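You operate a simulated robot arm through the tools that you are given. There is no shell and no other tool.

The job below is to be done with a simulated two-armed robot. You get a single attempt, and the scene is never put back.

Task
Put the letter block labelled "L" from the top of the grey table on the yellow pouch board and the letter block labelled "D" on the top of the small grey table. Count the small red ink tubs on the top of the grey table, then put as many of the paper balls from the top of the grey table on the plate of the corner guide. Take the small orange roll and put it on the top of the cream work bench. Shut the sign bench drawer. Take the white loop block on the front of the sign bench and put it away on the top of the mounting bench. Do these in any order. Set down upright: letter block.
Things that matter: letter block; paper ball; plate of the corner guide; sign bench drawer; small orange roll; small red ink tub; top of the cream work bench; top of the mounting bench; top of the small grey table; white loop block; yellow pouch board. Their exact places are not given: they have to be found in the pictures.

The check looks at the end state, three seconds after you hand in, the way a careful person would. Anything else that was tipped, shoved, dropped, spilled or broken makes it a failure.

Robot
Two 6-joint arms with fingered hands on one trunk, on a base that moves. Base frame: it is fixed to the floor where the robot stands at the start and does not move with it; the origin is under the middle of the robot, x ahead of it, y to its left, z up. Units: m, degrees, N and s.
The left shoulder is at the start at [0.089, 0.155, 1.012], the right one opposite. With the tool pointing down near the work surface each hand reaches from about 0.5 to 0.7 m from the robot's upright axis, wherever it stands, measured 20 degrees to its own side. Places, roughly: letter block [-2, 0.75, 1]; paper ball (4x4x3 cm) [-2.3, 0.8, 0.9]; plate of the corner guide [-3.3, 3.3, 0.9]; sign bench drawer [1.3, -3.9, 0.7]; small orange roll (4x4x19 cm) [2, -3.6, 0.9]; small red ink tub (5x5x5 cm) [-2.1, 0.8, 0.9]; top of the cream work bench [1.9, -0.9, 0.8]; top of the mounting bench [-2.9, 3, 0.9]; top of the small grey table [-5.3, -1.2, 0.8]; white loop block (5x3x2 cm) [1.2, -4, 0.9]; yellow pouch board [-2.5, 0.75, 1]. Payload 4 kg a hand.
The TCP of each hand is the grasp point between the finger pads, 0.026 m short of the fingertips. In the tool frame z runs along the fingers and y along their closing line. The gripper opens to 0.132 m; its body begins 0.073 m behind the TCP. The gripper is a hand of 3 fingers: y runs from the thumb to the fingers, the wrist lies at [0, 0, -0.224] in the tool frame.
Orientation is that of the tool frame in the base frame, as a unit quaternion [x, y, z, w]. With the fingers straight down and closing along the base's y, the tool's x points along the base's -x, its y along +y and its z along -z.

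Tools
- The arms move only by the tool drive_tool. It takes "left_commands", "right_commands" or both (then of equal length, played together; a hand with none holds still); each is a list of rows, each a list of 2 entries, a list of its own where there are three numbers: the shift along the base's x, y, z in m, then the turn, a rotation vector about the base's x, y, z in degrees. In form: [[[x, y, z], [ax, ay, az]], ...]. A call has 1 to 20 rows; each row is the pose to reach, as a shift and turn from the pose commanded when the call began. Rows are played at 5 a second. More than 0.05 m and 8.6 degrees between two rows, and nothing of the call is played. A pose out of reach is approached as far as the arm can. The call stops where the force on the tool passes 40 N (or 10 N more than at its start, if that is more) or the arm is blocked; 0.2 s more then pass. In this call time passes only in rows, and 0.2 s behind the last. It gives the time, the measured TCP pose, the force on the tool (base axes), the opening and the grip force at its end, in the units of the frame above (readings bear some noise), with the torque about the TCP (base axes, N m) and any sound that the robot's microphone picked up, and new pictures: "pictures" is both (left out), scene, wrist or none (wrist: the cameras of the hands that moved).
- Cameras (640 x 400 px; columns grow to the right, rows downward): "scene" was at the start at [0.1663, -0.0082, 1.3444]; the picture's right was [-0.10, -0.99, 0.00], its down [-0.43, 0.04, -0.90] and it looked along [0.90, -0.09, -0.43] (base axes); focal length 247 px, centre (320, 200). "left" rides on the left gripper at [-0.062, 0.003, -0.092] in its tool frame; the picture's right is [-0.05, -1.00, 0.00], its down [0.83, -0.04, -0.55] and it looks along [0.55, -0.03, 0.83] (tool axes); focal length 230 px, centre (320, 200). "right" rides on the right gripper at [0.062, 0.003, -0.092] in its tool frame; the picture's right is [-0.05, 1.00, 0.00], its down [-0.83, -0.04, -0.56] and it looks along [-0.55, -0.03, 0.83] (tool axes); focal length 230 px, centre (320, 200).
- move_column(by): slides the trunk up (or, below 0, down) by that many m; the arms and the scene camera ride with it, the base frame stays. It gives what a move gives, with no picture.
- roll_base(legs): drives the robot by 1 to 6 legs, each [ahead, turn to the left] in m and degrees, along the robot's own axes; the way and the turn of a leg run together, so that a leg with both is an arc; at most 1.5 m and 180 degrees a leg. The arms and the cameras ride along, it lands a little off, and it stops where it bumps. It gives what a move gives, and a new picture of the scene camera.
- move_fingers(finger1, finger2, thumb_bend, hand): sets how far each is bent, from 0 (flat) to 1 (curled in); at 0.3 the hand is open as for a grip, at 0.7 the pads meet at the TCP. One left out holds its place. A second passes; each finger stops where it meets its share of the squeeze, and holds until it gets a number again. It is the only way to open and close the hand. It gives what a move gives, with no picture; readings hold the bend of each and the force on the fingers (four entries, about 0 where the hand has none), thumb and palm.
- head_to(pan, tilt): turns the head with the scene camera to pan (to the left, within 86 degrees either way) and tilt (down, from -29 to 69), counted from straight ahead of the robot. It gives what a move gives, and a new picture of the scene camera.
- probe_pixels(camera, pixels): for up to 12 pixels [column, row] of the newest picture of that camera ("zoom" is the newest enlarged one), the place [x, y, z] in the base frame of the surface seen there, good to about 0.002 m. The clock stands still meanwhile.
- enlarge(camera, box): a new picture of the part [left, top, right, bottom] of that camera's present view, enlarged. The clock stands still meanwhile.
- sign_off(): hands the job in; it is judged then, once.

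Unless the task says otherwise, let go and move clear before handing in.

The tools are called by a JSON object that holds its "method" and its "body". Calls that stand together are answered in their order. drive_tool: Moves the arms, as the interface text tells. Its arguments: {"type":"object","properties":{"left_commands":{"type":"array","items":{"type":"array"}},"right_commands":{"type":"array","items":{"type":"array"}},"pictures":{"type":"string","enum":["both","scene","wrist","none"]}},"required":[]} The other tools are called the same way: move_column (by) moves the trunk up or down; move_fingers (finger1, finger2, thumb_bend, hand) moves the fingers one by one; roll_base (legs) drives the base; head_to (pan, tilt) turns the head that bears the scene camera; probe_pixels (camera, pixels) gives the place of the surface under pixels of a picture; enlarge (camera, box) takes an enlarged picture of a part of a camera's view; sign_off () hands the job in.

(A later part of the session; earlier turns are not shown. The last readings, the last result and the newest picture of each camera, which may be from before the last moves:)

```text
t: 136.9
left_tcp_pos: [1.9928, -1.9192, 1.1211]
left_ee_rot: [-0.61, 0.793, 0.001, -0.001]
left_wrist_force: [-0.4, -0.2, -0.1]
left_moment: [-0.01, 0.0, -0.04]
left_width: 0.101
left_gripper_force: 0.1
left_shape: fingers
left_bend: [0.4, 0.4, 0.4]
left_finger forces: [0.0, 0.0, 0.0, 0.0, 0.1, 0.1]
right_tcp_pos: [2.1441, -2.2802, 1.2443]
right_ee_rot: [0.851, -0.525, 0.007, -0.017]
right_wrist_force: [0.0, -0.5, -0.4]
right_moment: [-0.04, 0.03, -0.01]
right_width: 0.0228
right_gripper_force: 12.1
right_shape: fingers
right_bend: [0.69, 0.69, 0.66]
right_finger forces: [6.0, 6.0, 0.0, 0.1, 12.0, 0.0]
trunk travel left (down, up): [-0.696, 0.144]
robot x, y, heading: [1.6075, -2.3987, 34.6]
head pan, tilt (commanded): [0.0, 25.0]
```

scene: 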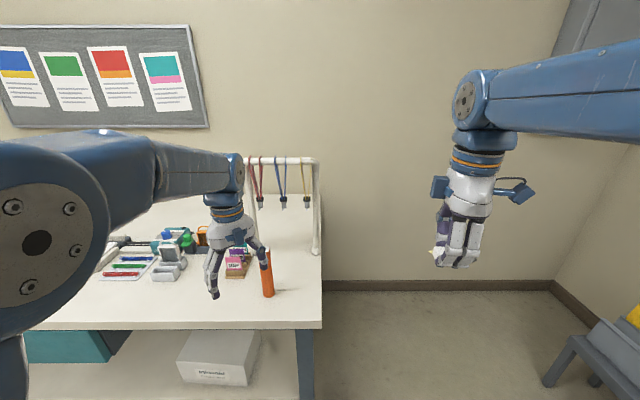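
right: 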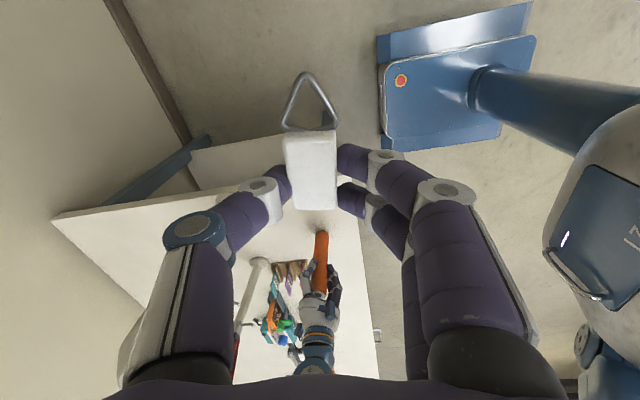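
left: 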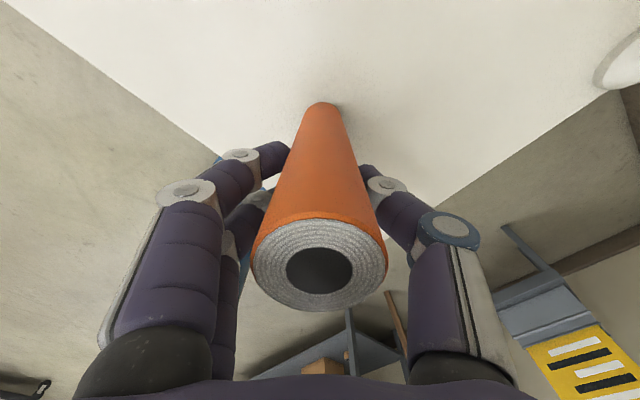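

The orange roll stands on the cream bench at pixel (268,273). Next: head for the mounting bench with the loop block; I'll turn left in small legs toward the room's middle.

{"method": "roll_base", "body": {"legs": [[-0.12, 0], [0, 31], [0, 31], [0, 31]]}}

```text
t: 142.9
left_tcp_pos: [1.0357, -2.1152, 1.133]
left_ee_rot: [0.994, -0.11, -0.006, -0.005]
left_wrist_force: [-0.6, -0.7, 0.2]
left_moment: [0.0, 0.05, 0.0]
left_width: 0.1014
left_gripper_force: 0.2
left_shape: fingers
left_bend: [0.4, 0.4, 0.4]
left_finger forces: [0.1, 0.1, 0.0, 0.0, 0.0, 0.1]
right_tcp_pos: [1.387, -1.9434, 1.2405]
right_ee_rot: [0.969, 0.249, 0.001, 0.0]
right_wrist_force: [0.2, 1.2, 0.0]
right_moment: [0.0, 0.01, 0.03]
right_width: 0.0224
right_gripper_force: 11.0
right_shape: fingers
right_bend: [0.69, 0.69, 0.66]
right_finger forces: [5.6, 5.5, 0.0, 0.1, 11.1, 0.0]
trunk travel left (down, up): [-0.696, 0.144]
robot x, y, heading: [1.5209, -2.4546, 126.4]
head pan, tilt (commanded): [0.0, 25.0]
```

scene: 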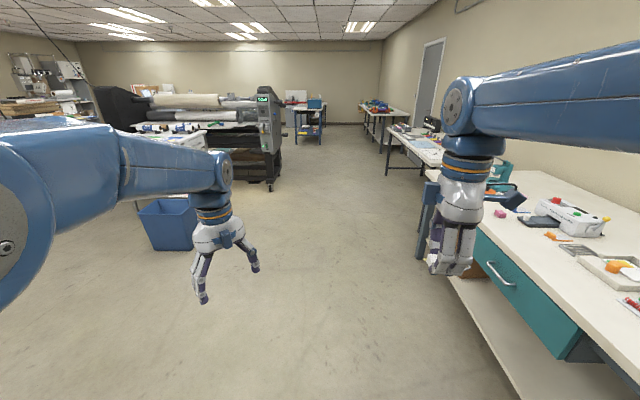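

A clear corridor lies ahead (pixel 320,200). I'll probe key corners: cream bench leg, laminator, job table, mounting bench.

{"method": "probe_pixels", "body": {"camera": "scene", "pixels": [[422, 255], [440, 180], [270, 185], [200, 175], [388, 174], [440, 165], [300, 140], [322, 140], [296, 108], [325, 105], [385, 148], [165, 245]]}}

{"method": "enlarge", "body": {"camera": "scene", "box": [230, 70, 450, 200]}}

```text
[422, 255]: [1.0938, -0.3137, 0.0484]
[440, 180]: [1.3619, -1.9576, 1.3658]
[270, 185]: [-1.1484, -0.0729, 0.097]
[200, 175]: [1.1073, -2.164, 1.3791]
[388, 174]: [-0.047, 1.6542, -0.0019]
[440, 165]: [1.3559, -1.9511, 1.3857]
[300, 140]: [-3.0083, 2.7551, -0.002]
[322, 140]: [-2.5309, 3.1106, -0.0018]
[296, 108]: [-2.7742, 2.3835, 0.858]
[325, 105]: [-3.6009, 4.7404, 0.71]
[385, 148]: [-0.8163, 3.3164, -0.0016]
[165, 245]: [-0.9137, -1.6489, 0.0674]
```

```text
2.91 times, centred on (340, 135) of scene
```

zoom: 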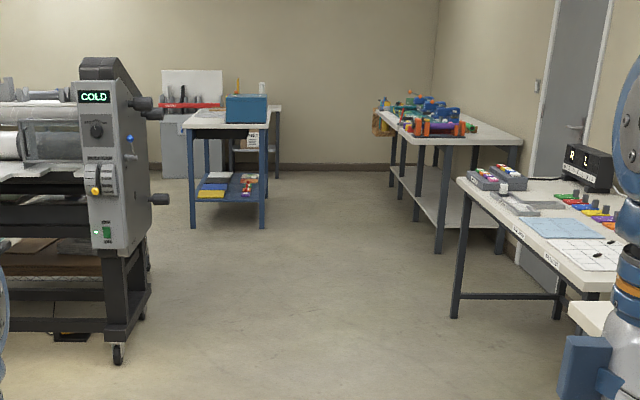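

The corridor is clear (laminator 0.73 m left of the line, bench leg 0.93 m right). I'll drive ahead 2.4 m.

{"method": "roll_base", "body": {"legs": [[1.2, 0], [1.2, 0]]}}

```text
t: 154.6
left_tcp_pos: [-0.365, -0.218, 1.1427]
left_ee_rot: [0.993, -0.113, -0.013, -0.013]
left_wrist_force: [0.1, -0.7, 1.3]
left_moment: [0.01, 0.0, 0.02]
left_width: 0.1015
left_gripper_force: 0.0
left_shape: fingers
left_bend: [0.4, 0.4, 0.4]
left_finger forces: [0.1, 0.1, 0.0, 0.0, 0.1, 0.2]
right_tcp_pos: [-0.0155, -0.0454, 1.218]
right_ee_rot: [0.969, 0.245, 0.012, 0.03]
right_wrist_force: [-0.4, 0.2, 0.1]
right_moment: [0.01, 0.0, 0.05]
right_width: 0.0223
right_gripper_force: 11.8
right_shape: fingers
right_bend: [0.69, 0.69, 0.66]
right_finger forces: [5.8, 5.9, 0.0, 0.0, 11.8, 0.0]
trunk travel left (down, up): [-0.696, 0.144]
robot x, y, heading: [0.1045, -0.5445, 126.2]
head pan, tilt (commanded): [0.0, 25.0]
```

scene: 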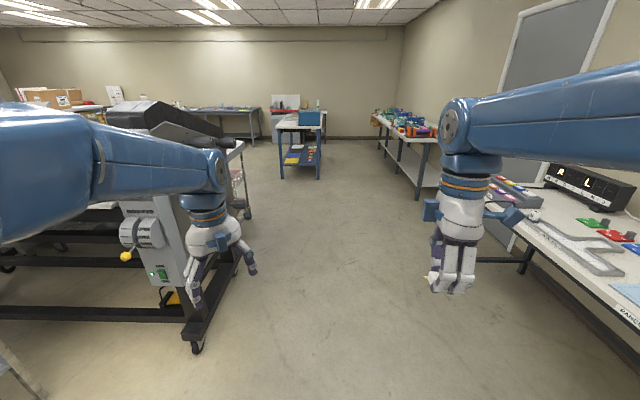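

Continuing up the corridor: a slight right turn and 1.6 m forward to about (-0.6,0.95).

{"method": "roll_base", "body": {"legs": [[0, -11.5], [0.8, 0], [0.8, 0], [0, 25]]}}

```text
t: 164.9
left_tcp_pos: [-1.0597, 1.1235, 1.1522]
left_ee_rot: [1.0, -0.004, -0.02, -0.017]
left_wrist_force: [0.7, 0.1, 0.8]
left_moment: [-0.02, -0.01, 0.0]
left_width: 0.1017
left_gripper_force: 0.0
left_shape: fingers
left_bend: [0.4, 0.4, 0.4]
left_finger forces: [0.0, 0.1, 0.0, 0.0, 0.0, 0.1]
right_tcp_pos: [-0.7613, 1.3762, 1.2097]
right_ee_rot: [0.936, 0.348, 0.025, 0.047]
right_wrist_force: [-0.7, -0.2, 0.6]
right_moment: [-0.01, 0.0, -0.03]
right_width: 0.0221
right_gripper_force: 10.6
right_shape: fingers
right_bend: [0.69, 0.69, 0.66]
right_finger forces: [5.6, 5.6, 0.0, 0.1, 11.2, 0.1]
trunk travel left (down, up): [-0.696, 0.144]
robot x, y, heading: [-0.539, 0.9192, 138.9]
head pan, tilt (commanded): [0.0, 25.0]
```

scene: 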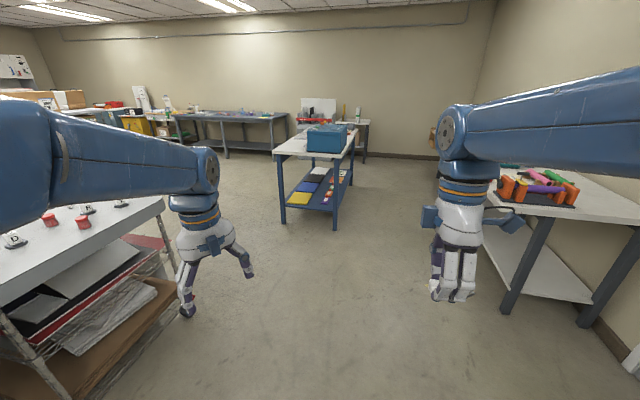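

Now the mounting bench (pixel 320,150) and the grey table (left, with red tubs) are visible. I'll enlarge both.

{"method": "enlarge", "body": {"camera": "scene", "box": [260, 85, 400, 240]}}

{"method": "enlarge", "body": {"camera": "scene", "box": [0, 180, 200, 300]}}

{"method": "probe_pixels", "body": {"camera": "scene", "pixels": [[275, 148], [310, 155], [340, 158], [356, 133], [292, 135], [285, 222], [335, 228], [297, 150], [10, 290], [160, 200], [100, 230], [50, 220]]}}

```text
2.58 times, centred on (330, 162) of scene
```

zoom: 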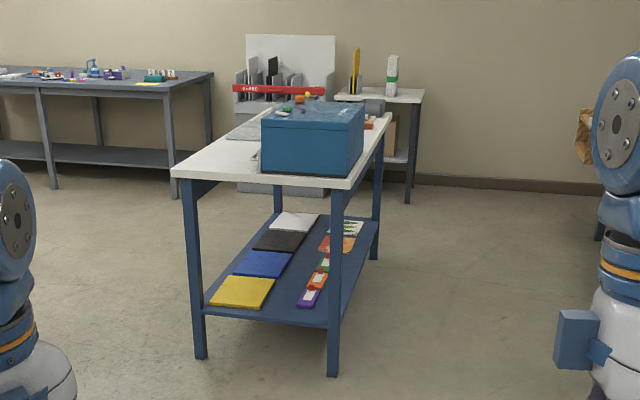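

```text
3.20 times, centred on (100, 240) of scene
```

zoom: 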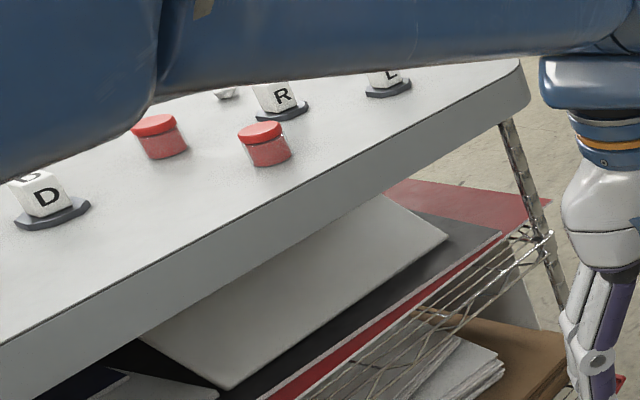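

```text
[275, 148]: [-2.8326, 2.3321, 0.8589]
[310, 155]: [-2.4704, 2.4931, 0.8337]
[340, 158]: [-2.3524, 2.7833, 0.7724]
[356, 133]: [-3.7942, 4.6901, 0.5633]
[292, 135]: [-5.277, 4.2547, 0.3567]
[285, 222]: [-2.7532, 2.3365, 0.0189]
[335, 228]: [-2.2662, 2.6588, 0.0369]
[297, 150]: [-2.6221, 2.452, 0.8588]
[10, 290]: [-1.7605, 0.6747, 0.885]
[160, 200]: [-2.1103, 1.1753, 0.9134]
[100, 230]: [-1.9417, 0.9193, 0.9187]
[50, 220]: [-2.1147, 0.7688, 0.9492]
```

The mounting bench's near end spans (-2.83,2.33) to (-2.27,2.66), with a teal box on its right; the left near corner is clear. On the grey table I see blocks D, R, L and two red tubs so far. I'll move closer between the two tables.

{"method": "roll_base", "body": {"legs": [[0, 6.5], [0.6, 0], [0.5, 0]]}}

```text
t: 171.4
left_tcp_pos: [-1.9567, 1.7037, 1.1591]
left_ee_rot: [0.998, 0.045, -0.028, -0.021]
left_wrist_force: [-1.1, -1.2, -0.5]
left_moment: [0.01, -0.01, 0.04]
left_width: 0.1015
left_gripper_force: 0.0
left_shape: fingers
left_bend: [0.4, 0.4, 0.4]
left_finger forces: [0.0, 0.0, 0.1, 0.0, 0.0, 0.1]
right_tcp_pos: [-1.6867, 1.9835, 1.1894]
right_ee_rot: [0.916, 0.393, 0.044, 0.072]
right_wrist_force: [0.2, 0.5, 0.6]
right_moment: [-0.02, -0.01, 0.0]
right_width: 0.0219
right_gripper_force: 10.4
right_shape: fingers
right_bend: [0.69, 0.69, 0.66]
right_finger forces: [5.6, 5.6, 0.1, 0.0, 11.4, 0.0]
trunk travel left (down, up): [-0.696, 0.144]
robot x, y, heading: [-1.4363, 1.5632, 144.2]
head pan, tilt (commanded): [0.0, 25.0]
```

scene: 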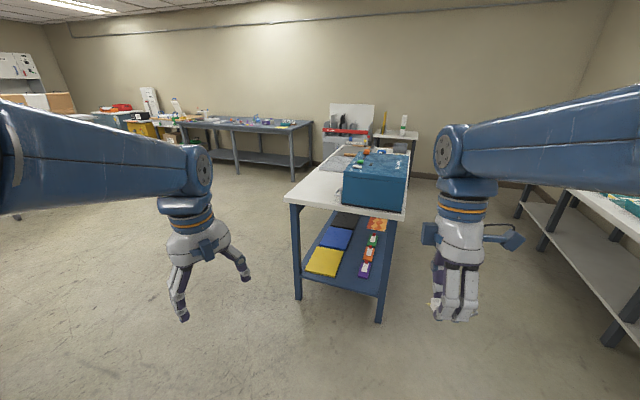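

The right-hand grip width has crept from 0.0244 to 0.0219, so I'll check the block in the wrist camera, and look at the mounting bench closely.

{"method": "enlarge", "body": {"camera": "right", "box": [0, 0, 640, 400]}}

{"method": "enlarge", "body": {"camera": "scene", "box": [270, 110, 430, 230]}}

{"method": "probe_pixels", "body": {"camera": "scene", "pixels": [[290, 195], [315, 190], [330, 180], [342, 202], [400, 207], [330, 165], [345, 155], [375, 175], [360, 160]]}}

```text
1.00 times, centred on (320, 200) of right (not enlarged: the box is as wide or as high as the picture)
```

zoom: 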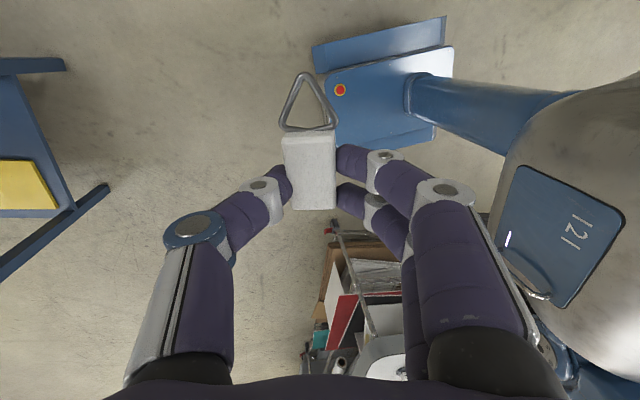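

```text
3.33 times, centred on (350, 170) of scene
```

zoom: 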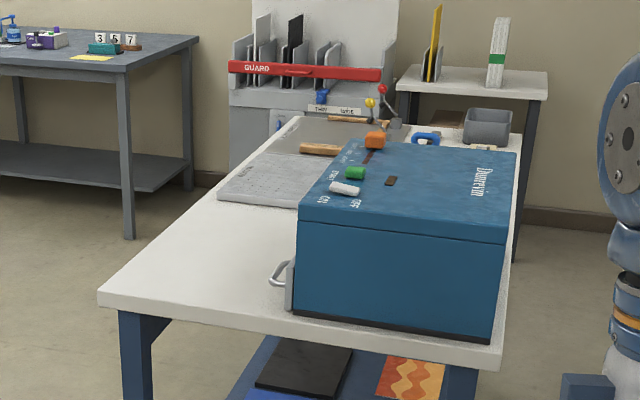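

```text
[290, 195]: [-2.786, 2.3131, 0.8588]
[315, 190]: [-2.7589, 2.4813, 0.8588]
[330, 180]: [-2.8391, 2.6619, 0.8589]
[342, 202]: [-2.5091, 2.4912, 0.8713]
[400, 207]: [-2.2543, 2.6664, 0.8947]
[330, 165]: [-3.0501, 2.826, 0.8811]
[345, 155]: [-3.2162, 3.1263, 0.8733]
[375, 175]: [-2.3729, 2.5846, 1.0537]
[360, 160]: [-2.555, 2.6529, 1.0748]
```

The block is still held squarely. A clear landing spot on the mounting bench is at (-2.76,2.51), left of the teal box. I'll drive to the bench's near end, facing along it (heading ~123°).

{"method": "roll_base", "body": {"legs": [[0, 19.5], [0.6, 0], [0.6, 0], [0, -20], [0, -20]]}}

```text
t: 181.2
left_tcp_pos: [-3.0087, 2.1859, 1.1546]
left_ee_rot: [0.991, -0.129, -0.015, -0.015]
left_wrist_force: [-1.2, 0.7, -0.3]
left_moment: [0.01, -0.01, 0.0]
left_width: 0.1016
left_gripper_force: 0.1
left_shape: fingers
left_bend: [0.4, 0.4, 0.4]
left_finger forces: [0.1, 0.0, 0.0, 0.1, 0.0, 0.0]
right_tcp_pos: [-2.6607, 2.3651, 1.1834]
right_ee_rot: [0.968, 0.227, 0.038, 0.097]
right_wrist_force: [-0.3, 0.2, 0.0]
right_moment: [-0.02, -0.02, -0.01]
right_width: 0.0218
right_gripper_force: 11.2
right_shape: fingers
right_bend: [0.69, 0.69, 0.66]
right_finger forces: [5.5, 5.5, 0.0, 0.1, 11.1, 0.0]
trunk travel left (down, up): [-0.696, 0.144]
robot x, y, heading: [-2.5759, 1.8954, 124.3]
head pan, tilt (commanded): [0.0, 25.0]
```

scene: 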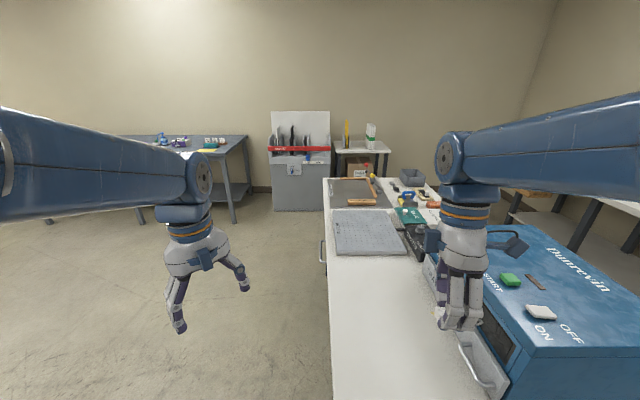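

I'm at the near end; the clear white area is around pixel (375,310). I'll probe it along with the box's side tray, and look at the right wrist view.

{"method": "probe_pixels", "body": {"camera": "scene", "pixels": [[360, 300], [380, 340], [410, 290], [440, 365], [460, 355], [335, 340], [485, 365], [370, 255], [345, 280], [420, 255], [362, 225], [490, 340]]}}

{"method": "enlarge", "body": {"camera": "scene", "box": [310, 160, 550, 400]}}

```text
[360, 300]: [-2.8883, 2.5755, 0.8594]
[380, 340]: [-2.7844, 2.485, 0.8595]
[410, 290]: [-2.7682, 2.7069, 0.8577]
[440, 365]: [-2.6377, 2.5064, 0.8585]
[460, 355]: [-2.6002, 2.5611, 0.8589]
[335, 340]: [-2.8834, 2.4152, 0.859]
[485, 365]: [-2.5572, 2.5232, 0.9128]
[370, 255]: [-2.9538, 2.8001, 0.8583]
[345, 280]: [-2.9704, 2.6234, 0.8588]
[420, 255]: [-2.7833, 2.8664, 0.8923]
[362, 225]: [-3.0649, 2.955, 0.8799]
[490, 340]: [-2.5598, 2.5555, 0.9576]
```

```text
1.67 times, centred on (430, 280) of scene
```

zoom: 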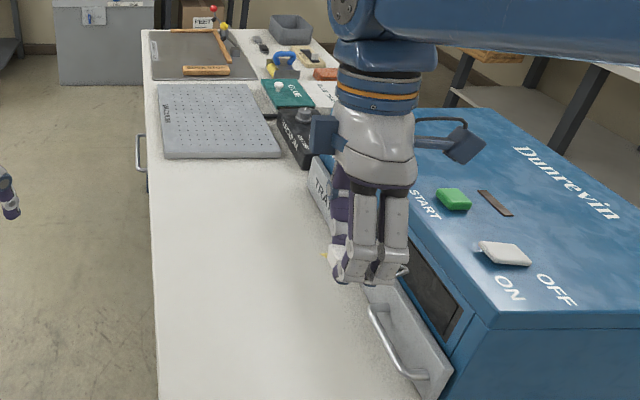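

Landing spot T=(-2.788,2.552) is clear by ~0.18 m from the box's tray. I'll straighten the right hand (12° tilt) while moving over T and down to z≈0.93.

{"method": "drive_tool", "body": {"right_commands": [[[-0.016, 0.0234, -0.02], [1.2, 0.84, 0]], [[-0.032, 0.0468, -0.045], [2.45, 1.69, 0]], [[-0.048, 0.0701, -0.075], [3.7, 2.53, 0]], [[-0.0635, 0.0935, -0.105], [4.9, 3.4, 0]], [[-0.079, 0.117, -0.135], [6.1, 4.2, 0]], [[-0.095, 0.14, -0.17], [7.35, 5.06, 0]], [[-0.111, 0.1635, -0.21], [8.6, 5.9, 0]], [[-0.127, 0.187, -0.25], [9.8, 6.75, 0]]], "pictures": "both"}}

```text
t: 183.0
left_tcp_pos: [-2.9962, 2.1706, 1.1311]
left_ee_rot: [0.992, -0.127, 0.006, 0.008]
left_wrist_force: [-0.7, -0.4, 0.6]
left_moment: [-0.01, -0.06, 0.01]
left_width: 0.1014
left_gripper_force: 0.1
left_shape: fingers
left_bend: [0.4, 0.4, 0.4]
left_finger forces: [0.0, 0.1, 0.1, 0.0, 0.1, 0.0]
right_tcp_pos: [-2.775, 2.5343, 0.9374]
right_ee_rot: [0.974, 0.227, -0.003, -0.006]
right_wrist_force: [0.2, 1.0, 0.0]
right_moment: [-0.04, -0.02, 0.03]
right_width: 0.0218
right_gripper_force: 11.0
right_shape: fingers
right_bend: [0.69, 0.69, 0.66]
right_finger forces: [5.6, 5.5, 0.0, 0.0, 11.1, 0.0]
trunk travel left (down, up): [-0.696, 0.144]
robot x, y, heading: [-2.5766, 1.8918, 124.7]
head pan, tilt (commanded): [0.0, 25.0]
```

scene: 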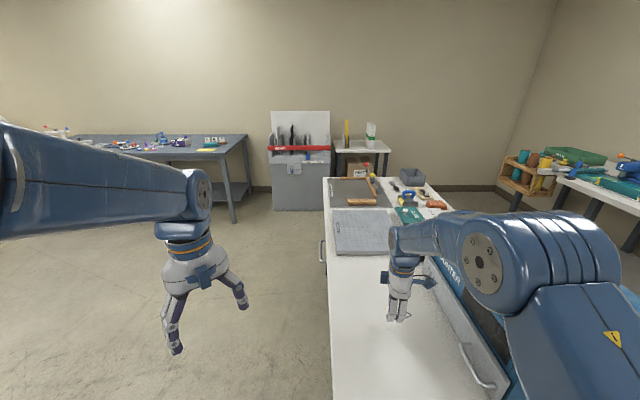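
right: 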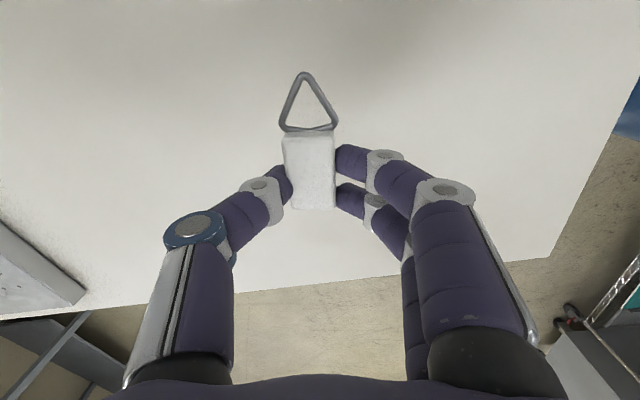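

The block is over clear white bench top. I'll lower gently to contact.

{"method": "drive_tool", "body": {"right_commands": [[[0, 0, -0.015], [0, 0, 0]], [[0, 0, -0.03], [0, 0, 0]], [[0, 0, -0.038], [0, 0, 0]], [[0, 0, -0.042], [0, 0, 0]]], "pictures": "none"}}

```text
t: 184.0
left_tcp_pos: [-2.9956, 2.1694, 1.1324]
left_ee_rot: [0.992, -0.128, 0.005, 0.006]
left_wrist_force: [0.5, 0.3, -0.7]
left_moment: [0.01, 0.01, 0.01]
left_width: 0.1017
left_gripper_force: 0.0
left_shape: fingers
left_bend: [0.4, 0.4, 0.4]
left_finger forces: [0.0, 0.1, 0.0, 0.0, 0.0, 0.1]
right_tcp_pos: [-2.776, 2.5339, 0.898]
right_ee_rot: [0.973, 0.229, -0.002, -0.007]
right_wrist_force: [0.6, -0.5, -0.2]
right_moment: [0.01, -0.01, -0.03]
right_width: 0.0215
right_gripper_force: 11.2
right_shape: fingers
right_bend: [0.69, 0.69, 0.66]
right_finger forces: [5.6, 5.6, 0.1, 0.1, 11.2, 0.1]
trunk travel left (down, up): [-0.696, 0.144]
robot x, y, heading: [-2.5743, 1.8953, 124.5]
head pan, tilt (commanded): [0.0, 25.0]
```

{"method": "drive_tool", "body": {"right_commands": [[[0, 0, -0.003], [0, 0, 0]], [[0, 0, -0.006], [0, 0, 0]], [[0, 0, -0.008], [0, 0, 0]]], "pictures": "wrist"}}

```text
t: 184.8
left_tcp_pos: [-2.9957, 2.1684, 1.1331]
left_ee_rot: [0.992, -0.128, 0.005, 0.006]
left_wrist_force: [-0.5, 0.6, -0.3]
left_moment: [-0.01, -0.01, 0.0]
left_width: 0.1015
left_gripper_force: 0.0
left_shape: fingers
left_bend: [0.4, 0.4, 0.4]
left_finger forces: [0.0, 0.0, 0.0, 0.0, 0.1, 0.0]
right_tcp_pos: [-2.7754, 2.5342, 0.8899]
right_ee_rot: [0.974, 0.228, -0.003, -0.008]
right_wrist_force: [0.1, 0.5, 0.7]
right_moment: [0.01, 0.01, -0.01]
right_width: 0.0216
right_gripper_force: 11.8
right_shape: fingers
right_bend: [0.69, 0.69, 0.67]
right_finger forces: [5.7, 5.7, 0.1, 0.1, 11.9, 0.0]
trunk travel left (down, up): [-0.696, 0.144]
robot x, y, heading: [-2.5757, 1.8918, 124.4]
head pan, tilt (commanded): [0.0, 25.0]
```

right: 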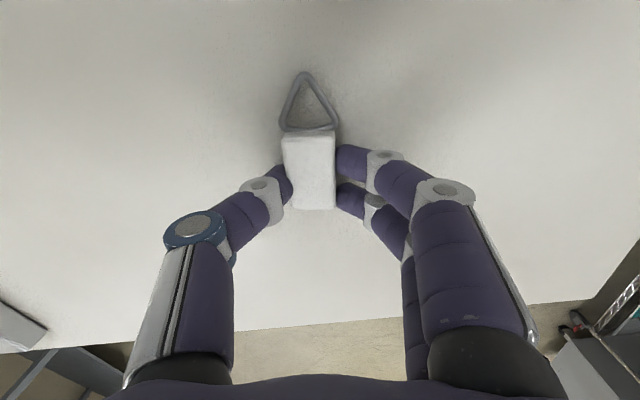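

Just about touching. One more 2 mm, then release gently.

{"method": "drive_tool", "body": {"right_commands": [[[0, 0, -0.0015], [0, 0, 0]], [[0, 0, -0.003], [0, 0, 0]]], "pictures": "none"}}

{"method": "move_fingers", "body": {"hand": "right", "finger1": 0.62, "finger2": 0.62, "thumb_bend": 0.6}}

{"method": "move_fingers", "body": {"hand": "right", "finger1": 0.42, "finger2": 0.42, "thumb_bend": 0.42}}

{"method": "drive_tool", "body": {"right_commands": [[[0, 0, 0.03], [0, 0, 0]], [[0, 0, 0.07], [0, 0, 0]], [[0, 0, 0.11], [0, 0, 0]], [[0, 0, 0.15], [0, 0, 0]], [[0, 0, 0.19], [0, 0, 0]]], "pictures": "both"}}

```text
t: 185.4
left_tcp_pos: [-2.9952, 2.1675, 1.1327]
left_ee_rot: [0.992, -0.128, 0.005, 0.006]
left_wrist_force: [-0.2, -0.2, -0.3]
left_moment: [-0.03, 0.03, -0.01]
left_width: 0.1019
left_gripper_force: 0.1
left_shape: fingers
left_bend: [0.4, 0.4, 0.4]
left_finger forces: [0.0, 0.0, 0.0, 0.0, 0.1, 0.1]
right_tcp_pos: [-2.7776, 2.5344, 0.889]
right_ee_rot: [0.973, 0.229, -0.003, -0.009]
right_wrist_force: [-0.1, 1.1, 12.4]
right_moment: [0.32, 0.15, -0.05]
right_width: 0.0214
right_gripper_force: 18.9
right_shape: fingers
right_bend: [0.69, 0.69, 0.67]
right_finger forces: [6.4, 6.5, 0.1, 0.0, 25.2, 0.0]
trunk travel left (down, up): [-0.696, 0.144]
robot x, y, heading: [-2.5761, 1.8966, 124.4]
head pan, tilt (commanded): [0.0, 25.0]
```

```text
t: 186.4
left_tcp_pos: [-2.9956, 2.1649, 1.1341]
left_ee_rot: [0.992, -0.128, 0.003, 0.005]
left_wrist_force: [-0.1, 0.9, 1.2]
left_moment: [-0.04, 0.0, 0.03]
left_width: 0.1016
left_gripper_force: 0.1
left_shape: fingers
left_bend: [0.4, 0.4, 0.4]
left_finger forces: [0.0, 0.1, 0.0, 0.1, 0.0, 0.0]
right_tcp_pos: [-2.7763, 2.5327, 0.8896]
right_ee_rot: [0.974, 0.228, -0.004, -0.01]
right_wrist_force: [1.7, 3.8, 26.5]
right_moment: [0.45, 0.11, -0.07]
right_width: 0.0253
right_gripper_force: 13.7
right_shape: fingers
right_bend: [0.65, 0.65, 0.62]
right_finger forces: [4.0, 4.0, 0.0, 0.0, 20.2, 0.0]
trunk travel left (down, up): [-0.696, 0.144]
robot x, y, heading: [-2.5751, 1.8932, 124.3]
head pan, tilt (commanded): [0.0, 25.0]
```

```text
t: 187.4
left_tcp_pos: [-2.997, 2.1649, 1.1335]
left_ee_rot: [0.992, -0.127, 0.005, 0.004]
left_wrist_force: [0.7, -0.5, 0.7]
left_moment: [-0.04, -0.01, -0.02]
left_width: 0.1016
left_gripper_force: 0.1
left_shape: fingers
left_bend: [0.4, 0.4, 0.4]
left_finger forces: [0.0, 0.0, 0.0, 0.1, 0.1, 0.1]
right_tcp_pos: [-2.7767, 2.5323, 0.8893]
right_ee_rot: [0.973, 0.229, -0.002, -0.01]
right_wrist_force: [-3.8, 5.3, 29.6]
right_moment: [-0.6, -0.26, -0.04]
right_width: 0.0732
right_gripper_force: 14.2
right_shape: fingers
right_bend: [0.7, 0.7, 0.42]
right_finger forces: [13.7, 14.1, 0.0, 0.0, 1.1, 0.0]
trunk travel left (down, up): [-0.696, 0.144]
robot x, y, heading: [-2.5762, 1.8955, 124.3]
head pan, tilt (commanded): [0.0, 25.0]
```

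```text
t: 188.6
left_tcp_pos: [-2.9957, 2.1673, 1.1326]
left_ee_rot: [0.992, -0.128, 0.005, 0.005]
left_wrist_force: [-0.5, -0.5, 0.9]
left_moment: [-0.01, -0.05, 0.01]
left_width: 0.1015
left_gripper_force: 0.0
left_shape: fingers
left_bend: [0.4, 0.4, 0.4]
left_finger forces: [0.1, 0.0, 0.1, 0.0, 0.1, 0.1]
right_tcp_pos: [-2.7752, 2.5353, 1.0772]
right_ee_rot: [0.974, 0.229, -0.003, -0.007]
right_wrist_force: [0.6, 0.0, 0.1]
right_moment: [0.01, 0.01, 0.01]
right_width: 0.0945
right_gripper_force: 0.1
right_shape: fingers
right_bend: [0.42, 0.42, 0.42]
right_finger forces: [0.0, 0.1, 0.0, 0.1, 0.1, 0.1]
trunk travel left (down, up): [-0.696, 0.144]
robot x, y, heading: [-2.5796, 1.891, 124.5]
head pan, tilt (commanded): [0.0, 25.0]
```

scene: 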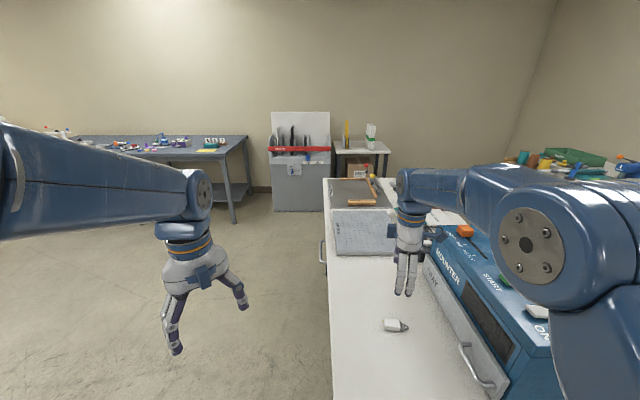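
right: 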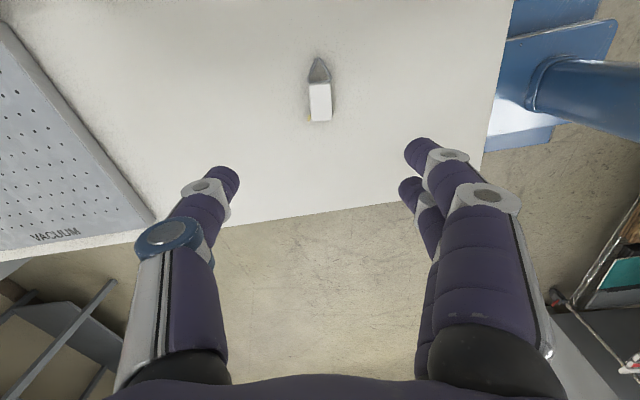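

The block has been released onto the mounting bench. I'll zoom to verify.

{"method": "enlarge", "body": {"camera": "scene", "box": [320, 170, 520, 400]}}

{"method": "probe_pixels", "body": {"camera": "scene", "pixels": [[392, 324], [392, 335], [360, 235], [340, 240], [385, 240], [355, 195], [375, 188]]}}

```text
1.74 times, centred on (420, 285) of scene
```

zoom: 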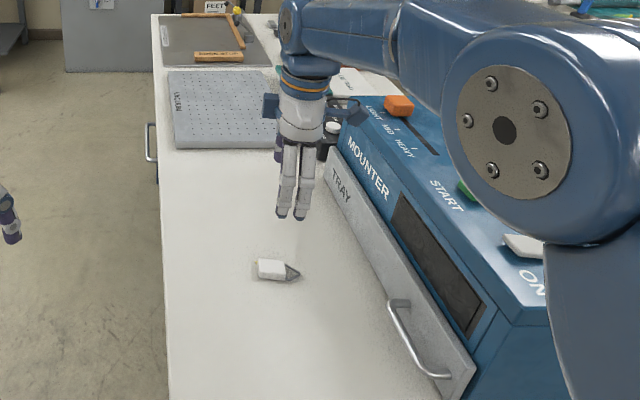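

```text
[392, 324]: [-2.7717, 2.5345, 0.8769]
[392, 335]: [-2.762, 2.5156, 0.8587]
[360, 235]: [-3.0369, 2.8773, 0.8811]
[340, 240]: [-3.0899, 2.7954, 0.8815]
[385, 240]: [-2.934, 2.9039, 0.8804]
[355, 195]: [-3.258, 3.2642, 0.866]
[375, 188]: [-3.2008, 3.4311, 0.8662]
```

The block lies flat at (-2.77,2.53) on the mounting bench; the corner-guide plate is at (-3.26,3.26,0.866). Now I'll turn left around to face the grey table.

{"method": "roll_base", "body": {"legs": [[0, 35], [0, 35], [0, 35], [0, 35], [0, 20]]}}

```text
t: 197.3
left_tcp_pos: [-2.2572, 1.4886, 1.1456]
left_ee_rot: [0.281, 0.96, -0.001, 0.001]
left_wrist_force: [0.2, -0.3, -0.3]
left_moment: [-0.02, -0.03, 0.0]
left_width: 0.1018
left_gripper_force: 0.1
left_shape: fingers
left_bend: [0.4, 0.4, 0.4]
left_finger forces: [0.0, 0.1, 0.0, 0.0, 0.0, 0.0]
right_tcp_pos: [-2.5827, 1.2154, 1.0753]
right_ee_rot: [-0.075, 0.997, -0.008, 0.002]
right_wrist_force: [0.3, -1.4, 0.1]
right_moment: [0.04, 0.0, 0.05]
right_width: 0.0947
right_gripper_force: 0.2
right_shape: fingers
right_bend: [0.42, 0.42, 0.42]
right_finger forces: [0.1, 0.0, 0.0, 0.0, 0.0, 0.0]
trunk travel left (down, up): [-0.696, 0.144]
robot x, y, heading: [-2.5933, 1.8828, -73.6]
head pan, tilt (commanded): [0.0, 25.0]
```

scene: 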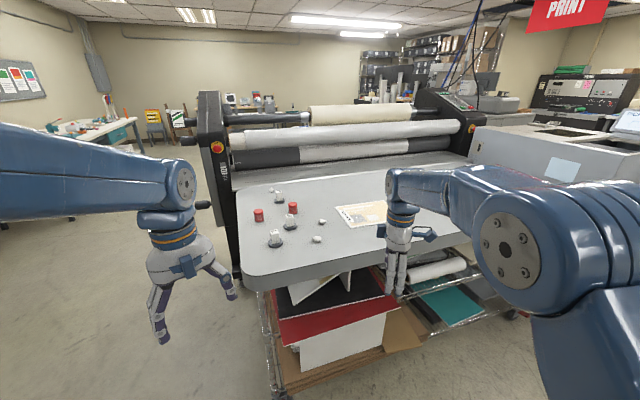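

The grey table is now in view with letter blocks, red tubs, small white balls and a yellow board. I'll enlarge it to count and identify.

{"method": "enlarge", "body": {"camera": "scene", "box": [230, 170, 400, 290]}}

{"method": "probe_pixels", "body": {"camera": "scene", "pixels": [[258, 215], [293, 208], [279, 197], [291, 222], [275, 240], [322, 222], [317, 239], [270, 190], [360, 213], [243, 278], [385, 262], [245, 190]]}}

```text
3.33 times, centred on (315, 230) of scene
```

zoom: 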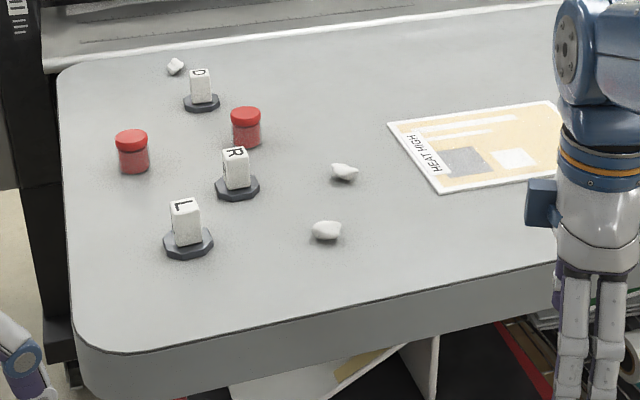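

```text
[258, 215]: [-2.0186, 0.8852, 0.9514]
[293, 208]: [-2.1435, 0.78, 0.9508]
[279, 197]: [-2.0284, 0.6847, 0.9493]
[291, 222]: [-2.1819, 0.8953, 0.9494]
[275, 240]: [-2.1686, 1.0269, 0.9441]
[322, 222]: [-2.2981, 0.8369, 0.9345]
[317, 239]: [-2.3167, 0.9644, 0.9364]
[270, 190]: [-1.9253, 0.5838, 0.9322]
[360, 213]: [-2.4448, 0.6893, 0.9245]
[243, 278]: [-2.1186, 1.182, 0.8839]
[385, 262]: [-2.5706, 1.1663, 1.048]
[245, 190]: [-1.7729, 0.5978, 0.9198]
```

I count two red tubs (zoom 132,150 and 246,125), three paper balls (175,67; 345,172; 327,231), blocks D, R and L, and the yellow board at right. I'll check the hidden part behind the right hand by panning and probing edges.

{"method": "probe_pixels", "body": {"camera": "scene", "pixels": [[260, 278], [300, 273], [340, 266], [370, 258], [460, 240], [245, 250], [242, 225], [420, 205], [440, 225], [350, 205]]}}

{"method": "head_to", "body": {"pan": -25, "tilt": 30}}

```text
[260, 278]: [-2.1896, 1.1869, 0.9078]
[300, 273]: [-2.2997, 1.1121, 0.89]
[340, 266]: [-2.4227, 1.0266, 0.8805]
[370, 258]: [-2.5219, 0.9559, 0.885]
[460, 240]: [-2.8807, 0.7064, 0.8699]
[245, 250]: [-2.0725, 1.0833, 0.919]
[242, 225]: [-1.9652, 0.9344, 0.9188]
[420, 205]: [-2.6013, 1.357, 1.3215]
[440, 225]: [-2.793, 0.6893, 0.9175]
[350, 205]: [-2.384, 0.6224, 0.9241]
```

```text
t: 198.2
left_tcp_pos: [-2.2639, 1.5099, 1.1241]
left_ee_rot: [0.28, 0.96, 0.023, -0.015]
left_wrist_force: [-0.9, -0.1, 0.3]
left_moment: [0.0, 0.0, -0.02]
left_width: 0.1019
left_gripper_force: 0.0
left_shape: fingers
left_bend: [0.4, 0.4, 0.4]
left_finger forces: [0.0, 0.1, 0.0, 0.0, 0.0, 0.0]
right_tcp_pos: [-2.5881, 1.2337, 1.0868]
right_ee_rot: [-0.073, 0.997, -0.017, 0.003]
right_wrist_force: [0.4, -0.7, -1.1]
right_moment: [0.01, 0.04, -0.02]
right_width: 0.0949
right_gripper_force: 0.1
right_shape: fingers
right_bend: [0.42, 0.42, 0.42]
right_finger forces: [0.0, 0.0, 0.1, 0.1, 0.0, 0.0]
trunk travel left (down, up): [-0.696, 0.144]
robot x, y, heading: [-2.5949, 1.88, -73.6]
head pan, tilt (commanded): [-25.0, 30.0]
```

scene: 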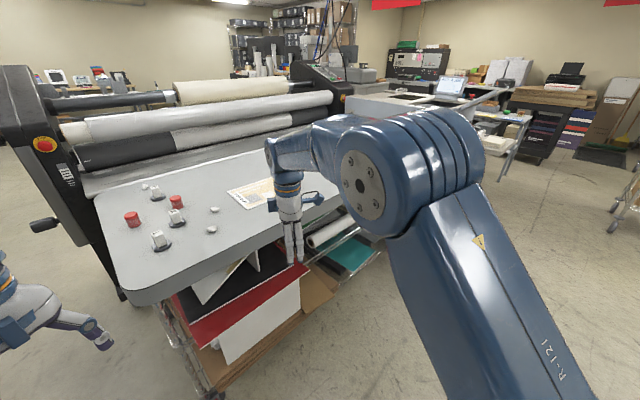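

{"method": "enlarge", "body": {"camera": "scene", "box": [80, 150, 380, 310]}}

{"method": "enlarge", "body": {"camera": "right", "box": [0, 0, 640, 400]}}

```text
2.13 times, centred on (230, 230) of scene
```

zoom: 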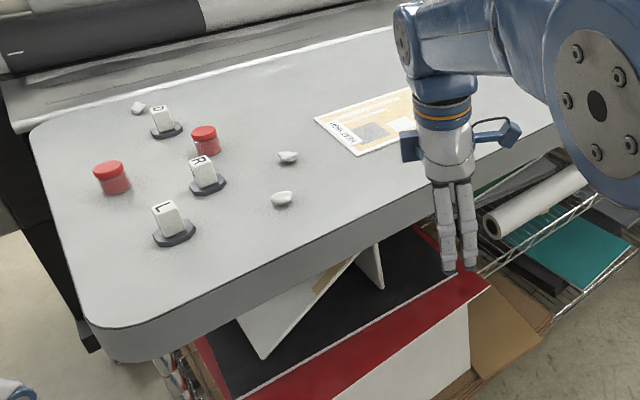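

```text
1.00 times, centred on (320, 200) of right (not enlarged: the box is as wide or as high as the picture)
```

zoom: 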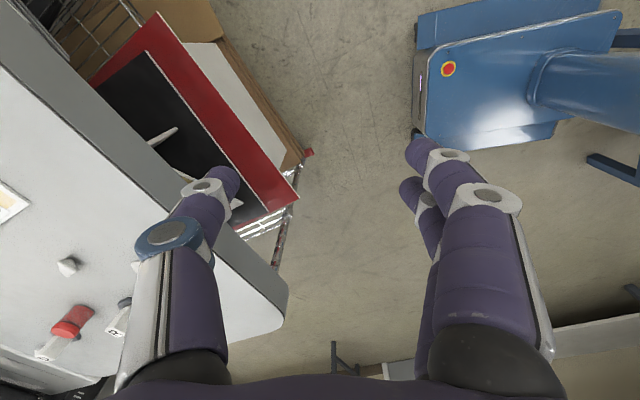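

All table items are located. Boards and a box stick out from the lower shelf on this side; I'll probe how far, to know how close the base may come.

{"method": "probe_pixels", "body": {"camera": "scene", "pixels": [[230, 350], [298, 305], [330, 295], [300, 280], [215, 340], [205, 385], [300, 330], [180, 330], [265, 335], [318, 270], [350, 250], [290, 255]]}}

```text
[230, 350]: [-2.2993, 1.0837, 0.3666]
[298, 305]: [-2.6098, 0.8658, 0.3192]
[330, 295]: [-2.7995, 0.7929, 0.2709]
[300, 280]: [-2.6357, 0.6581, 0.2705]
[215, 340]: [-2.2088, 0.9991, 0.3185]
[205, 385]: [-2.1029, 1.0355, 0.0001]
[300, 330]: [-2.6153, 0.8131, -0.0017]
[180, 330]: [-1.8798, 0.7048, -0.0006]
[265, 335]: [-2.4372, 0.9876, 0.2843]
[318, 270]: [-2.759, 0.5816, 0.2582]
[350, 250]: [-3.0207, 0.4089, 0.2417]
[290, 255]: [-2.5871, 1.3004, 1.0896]
```

Nothing protrudes more than 3 cm, so the base can come to 0.40 m from the edge. I'll drive to (-2.79,1.26), from which L, the board and two balls are all within reach.

{"method": "roll_base", "body": {"legs": [[0, -17], [0, -17], [0.33, 0], [0.32, 0], [0, 34], [0, 33]]}}

{"method": "head_to", "body": {"pan": 0, "tilt": 38}}

```text
t: 203.5
left_tcp_pos: [-2.6685, 0.9469, 1.1232]
left_ee_rot: [0.548, 0.835, 0.044, -0.014]
left_wrist_force: [0.4, 0.8, -0.4]
left_moment: [-0.07, 0.01, 0.0]
left_width: 0.1014
left_gripper_force: 0.1
left_shape: fingers
left_bend: [0.4, 0.4, 0.4]
left_finger forces: [0.0, 0.0, 0.0, 0.0, 0.1, 0.1]
right_tcp_pos: [-3.088, 0.911, 1.1137]
right_ee_rot: [0.221, 0.975, -0.038, -0.004]
right_wrist_force: [0.2, 0.4, -0.8]
right_moment: [-0.02, 0.03, 0.01]
right_width: 0.0949
right_gripper_force: 0.1
right_shape: fingers
right_bend: [0.42, 0.42, 0.42]
right_finger forces: [0.1, 0.1, 0.0, 0.1, 0.0, 0.0]
trunk travel left (down, up): [-0.696, 0.144]
robot x, y, heading: [-2.7433, 1.4111, -106.1]
head pan, tilt (commanded): [-25.0, 30.0]
stopped in leg 4: the robot was blocked; the commanded pose is now the measured one
```

scene: 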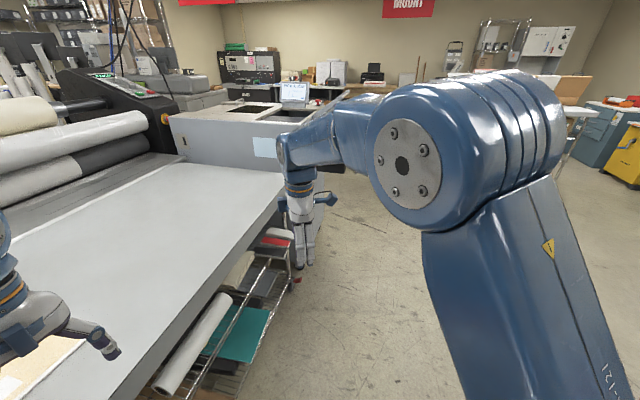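

```text
t: 204.4
left_tcp_pos: [-2.6708, 0.9386, 1.1105]
left_ee_rot: [0.548, 0.834, 0.061, -0.018]
left_wrist_force: [0.7, 0.2, -0.1]
left_moment: [0.05, 0.03, 0.01]
left_width: 0.1017
left_gripper_force: 0.0
left_shape: fingers
left_bend: [0.4, 0.4, 0.4]
left_finger forces: [0.0, 0.0, 0.0, 0.1, 0.0, 0.1]
right_tcp_pos: [-3.0938, 0.9004, 1.1062]
right_ee_rot: [0.222, 0.975, -0.032, -0.002]
right_wrist_force: [-0.6, -0.8, 0.8]
right_moment: [0.04, 0.0, 0.01]
right_width: 0.0951
right_gripper_force: 0.1
right_shape: fingers
right_bend: [0.42, 0.42, 0.42]
right_finger forces: [0.1, 0.0, 0.0, 0.0, 0.0, 0.1]
trunk travel left (down, up): [-0.696, 0.144]
robot x, y, heading: [-2.7441, 1.412, -106.2]
head pan, tilt (commanded): [0.0, 38.0]
```

scene: 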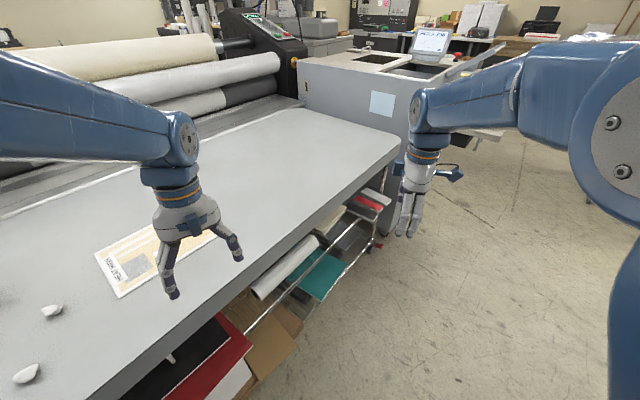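

The rest of the table top is empty: so exactly 2 red tubs → 2 balls. I'll finish the approach and turn.

{"method": "roll_base", "body": {"legs": [[0.15, 0]]}}

{"method": "roll_base", "body": {"legs": [[0, 22], [0, 22], [0, 22]]}}

```text
t: 205.8
left_tcp_pos: [-2.7093, 0.8064, 1.1318]
left_ee_rot: [0.548, 0.836, 0.033, -0.009]
left_wrist_force: [0.5, -0.9, 1.1]
left_moment: [-0.02, 0.03, -0.01]
left_width: 0.1017
left_gripper_force: 0.1
left_shape: fingers
left_bend: [0.4, 0.4, 0.4]
left_finger forces: [0.0, 0.0, 0.0, 0.0, 0.0, 0.0]
right_tcp_pos: [-3.1299, 0.7707, 1.1156]
right_ee_rot: [0.221, 0.974, -0.04, -0.003]
right_wrist_force: [0.0, 0.0, -0.7]
right_moment: [0.08, 0.01, 0.02]
right_width: 0.0949
right_gripper_force: 0.0
right_shape: fingers
right_bend: [0.42, 0.42, 0.42]
right_finger forces: [0.0, 0.1, 0.1, 0.1, 0.0, 0.0]
trunk travel left (down, up): [-0.696, 0.144]
robot x, y, heading: [-2.7866, 1.2676, -106.2]
head pan, tilt (commanded): [0.0, 38.0]
```

scene: 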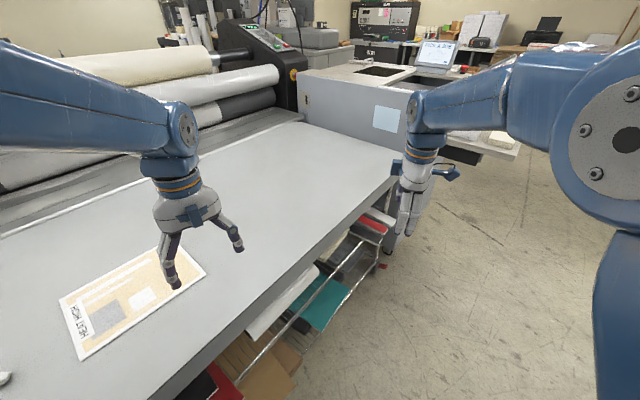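

```text
t: 209.9
left_tcp_pos: [-2.3267, 1.1447, 1.1149]
left_ee_rot: [0.007, 0.998, 0.041, -0.049]
left_wrist_force: [0.3, -0.2, -0.6]
left_moment: [-0.02, 0.02, -0.01]
left_width: 0.102
left_gripper_force: 0.1
left_shape: fingers
left_bend: [0.4, 0.4, 0.4]
left_finger forces: [0.1, 0.0, 0.0, 0.0, 0.0, 0.0]
right_tcp_pos: [-2.473, 0.7499, 1.1124]
right_ee_rot: [-0.342, 0.939, -0.034, 0.018]
right_wrist_force: [0.3, -0.5, -0.3]
right_moment: [0.03, 0.0, -0.01]
right_width: 0.0949
right_gripper_force: 0.0
right_shape: fingers
right_bend: [0.42, 0.42, 0.42]
right_finger forces: [0.1, 0.0, 0.1, 0.1, 0.0, 0.1]
trunk travel left (down, up): [-0.696, 0.144]
robot x, y, heading: [-2.7923, 1.2599, -40.4]
head pan, tilt (commanded): [0.0, 38.0]
```

scene: 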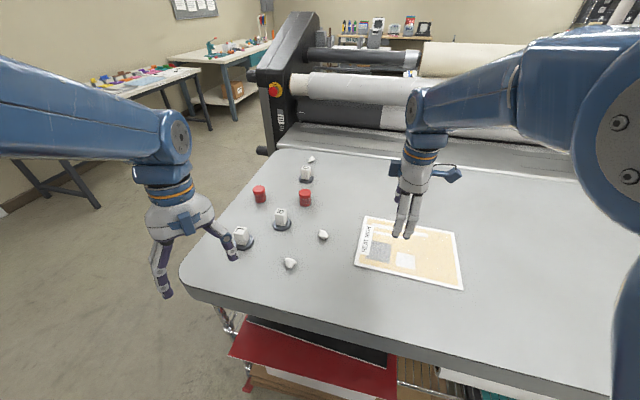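

Now everything is in view. I'll zoom on the blocks and balls to get exact geometry.

{"method": "enlarge", "body": {"camera": "scene", "box": [220, 150, 340, 280]}}

{"method": "enlarge", "body": {"camera": "scene", "box": [340, 200, 480, 300]}}

```text
3.08 times, centred on (280, 215) of scene
```

zoom: 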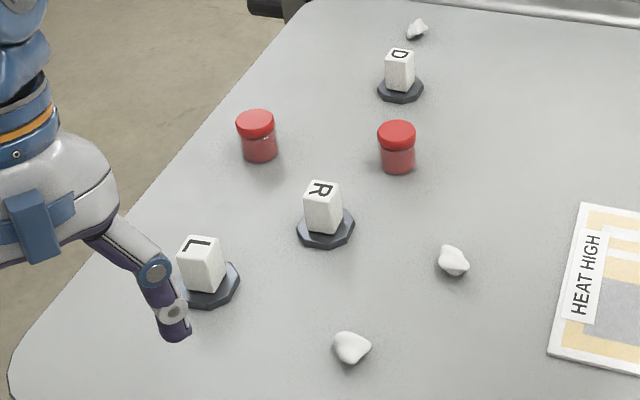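

```text
4.00 times, centred on (410, 250) of scene
```

zoom: 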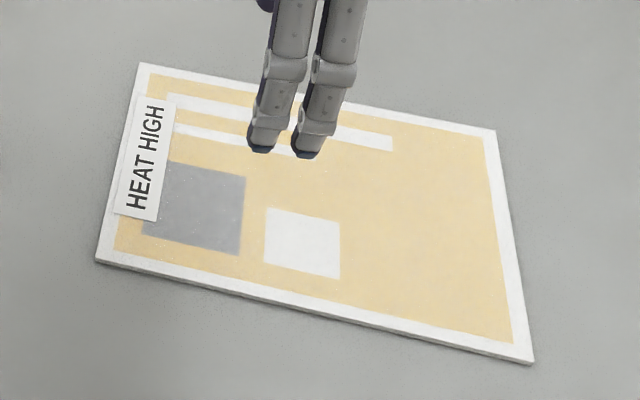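

{"method": "probe_pixels", "body": {"camera": "zoom", "pixels": [[140, 68], [492, 135], [530, 358], [100, 258], [390, 235], [300, 245], [420, 180], [430, 280]]}}

{"method": "enlarge", "body": {"camera": "scene", "box": [240, 215, 300, 275]}}

{"method": "enlarge", "body": {"camera": "scene", "box": [215, 205, 305, 280]}}

```text
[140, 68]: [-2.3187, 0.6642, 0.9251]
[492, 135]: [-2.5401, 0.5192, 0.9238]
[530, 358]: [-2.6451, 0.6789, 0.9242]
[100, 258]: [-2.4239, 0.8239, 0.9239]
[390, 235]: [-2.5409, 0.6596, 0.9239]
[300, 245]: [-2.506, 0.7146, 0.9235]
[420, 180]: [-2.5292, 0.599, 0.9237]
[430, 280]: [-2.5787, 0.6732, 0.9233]
```

```text
6.67 times, centred on (270, 245) of scene
```

zoom: 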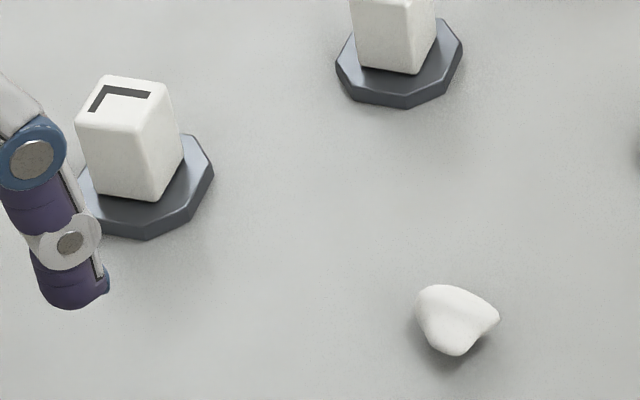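

```text
5.33 times, centred on (260, 242) of scene
```

zoom: 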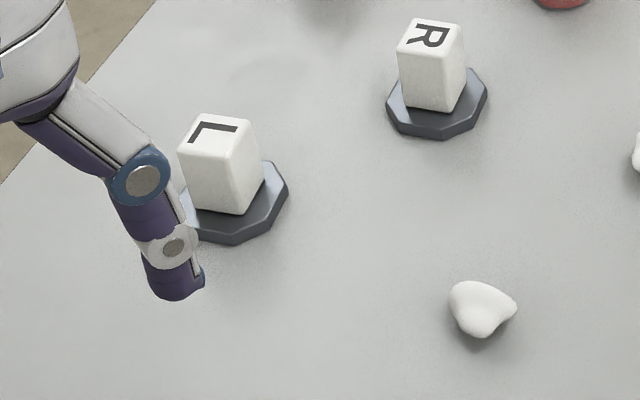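

{"method": "probe_pixels", "body": {"camera": "zoom", "pixels": [[200, 119], [245, 124], [230, 150], [186, 145], [215, 134], [240, 210], [210, 180], [250, 165], [235, 236], [283, 195], [480, 308], [495, 300]]}}

{"method": "probe_pixels", "body": {"camera": "scene", "pixels": [[322, 235], [289, 263], [311, 159], [306, 166], [306, 174], [282, 212], [281, 222]]}}

```text
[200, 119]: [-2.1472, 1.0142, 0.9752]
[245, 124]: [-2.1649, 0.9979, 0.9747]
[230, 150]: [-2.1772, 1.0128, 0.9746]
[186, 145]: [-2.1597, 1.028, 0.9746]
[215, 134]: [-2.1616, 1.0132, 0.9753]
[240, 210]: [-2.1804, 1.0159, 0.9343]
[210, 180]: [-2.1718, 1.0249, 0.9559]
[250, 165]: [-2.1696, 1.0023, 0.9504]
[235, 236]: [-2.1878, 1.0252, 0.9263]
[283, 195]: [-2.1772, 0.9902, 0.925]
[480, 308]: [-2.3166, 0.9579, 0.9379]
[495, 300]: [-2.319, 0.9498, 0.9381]
```

```text
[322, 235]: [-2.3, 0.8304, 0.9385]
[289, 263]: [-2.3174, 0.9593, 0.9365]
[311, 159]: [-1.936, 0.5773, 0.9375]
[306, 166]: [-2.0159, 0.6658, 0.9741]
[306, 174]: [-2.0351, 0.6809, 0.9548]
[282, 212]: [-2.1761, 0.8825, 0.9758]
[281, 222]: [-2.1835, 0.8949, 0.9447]
```

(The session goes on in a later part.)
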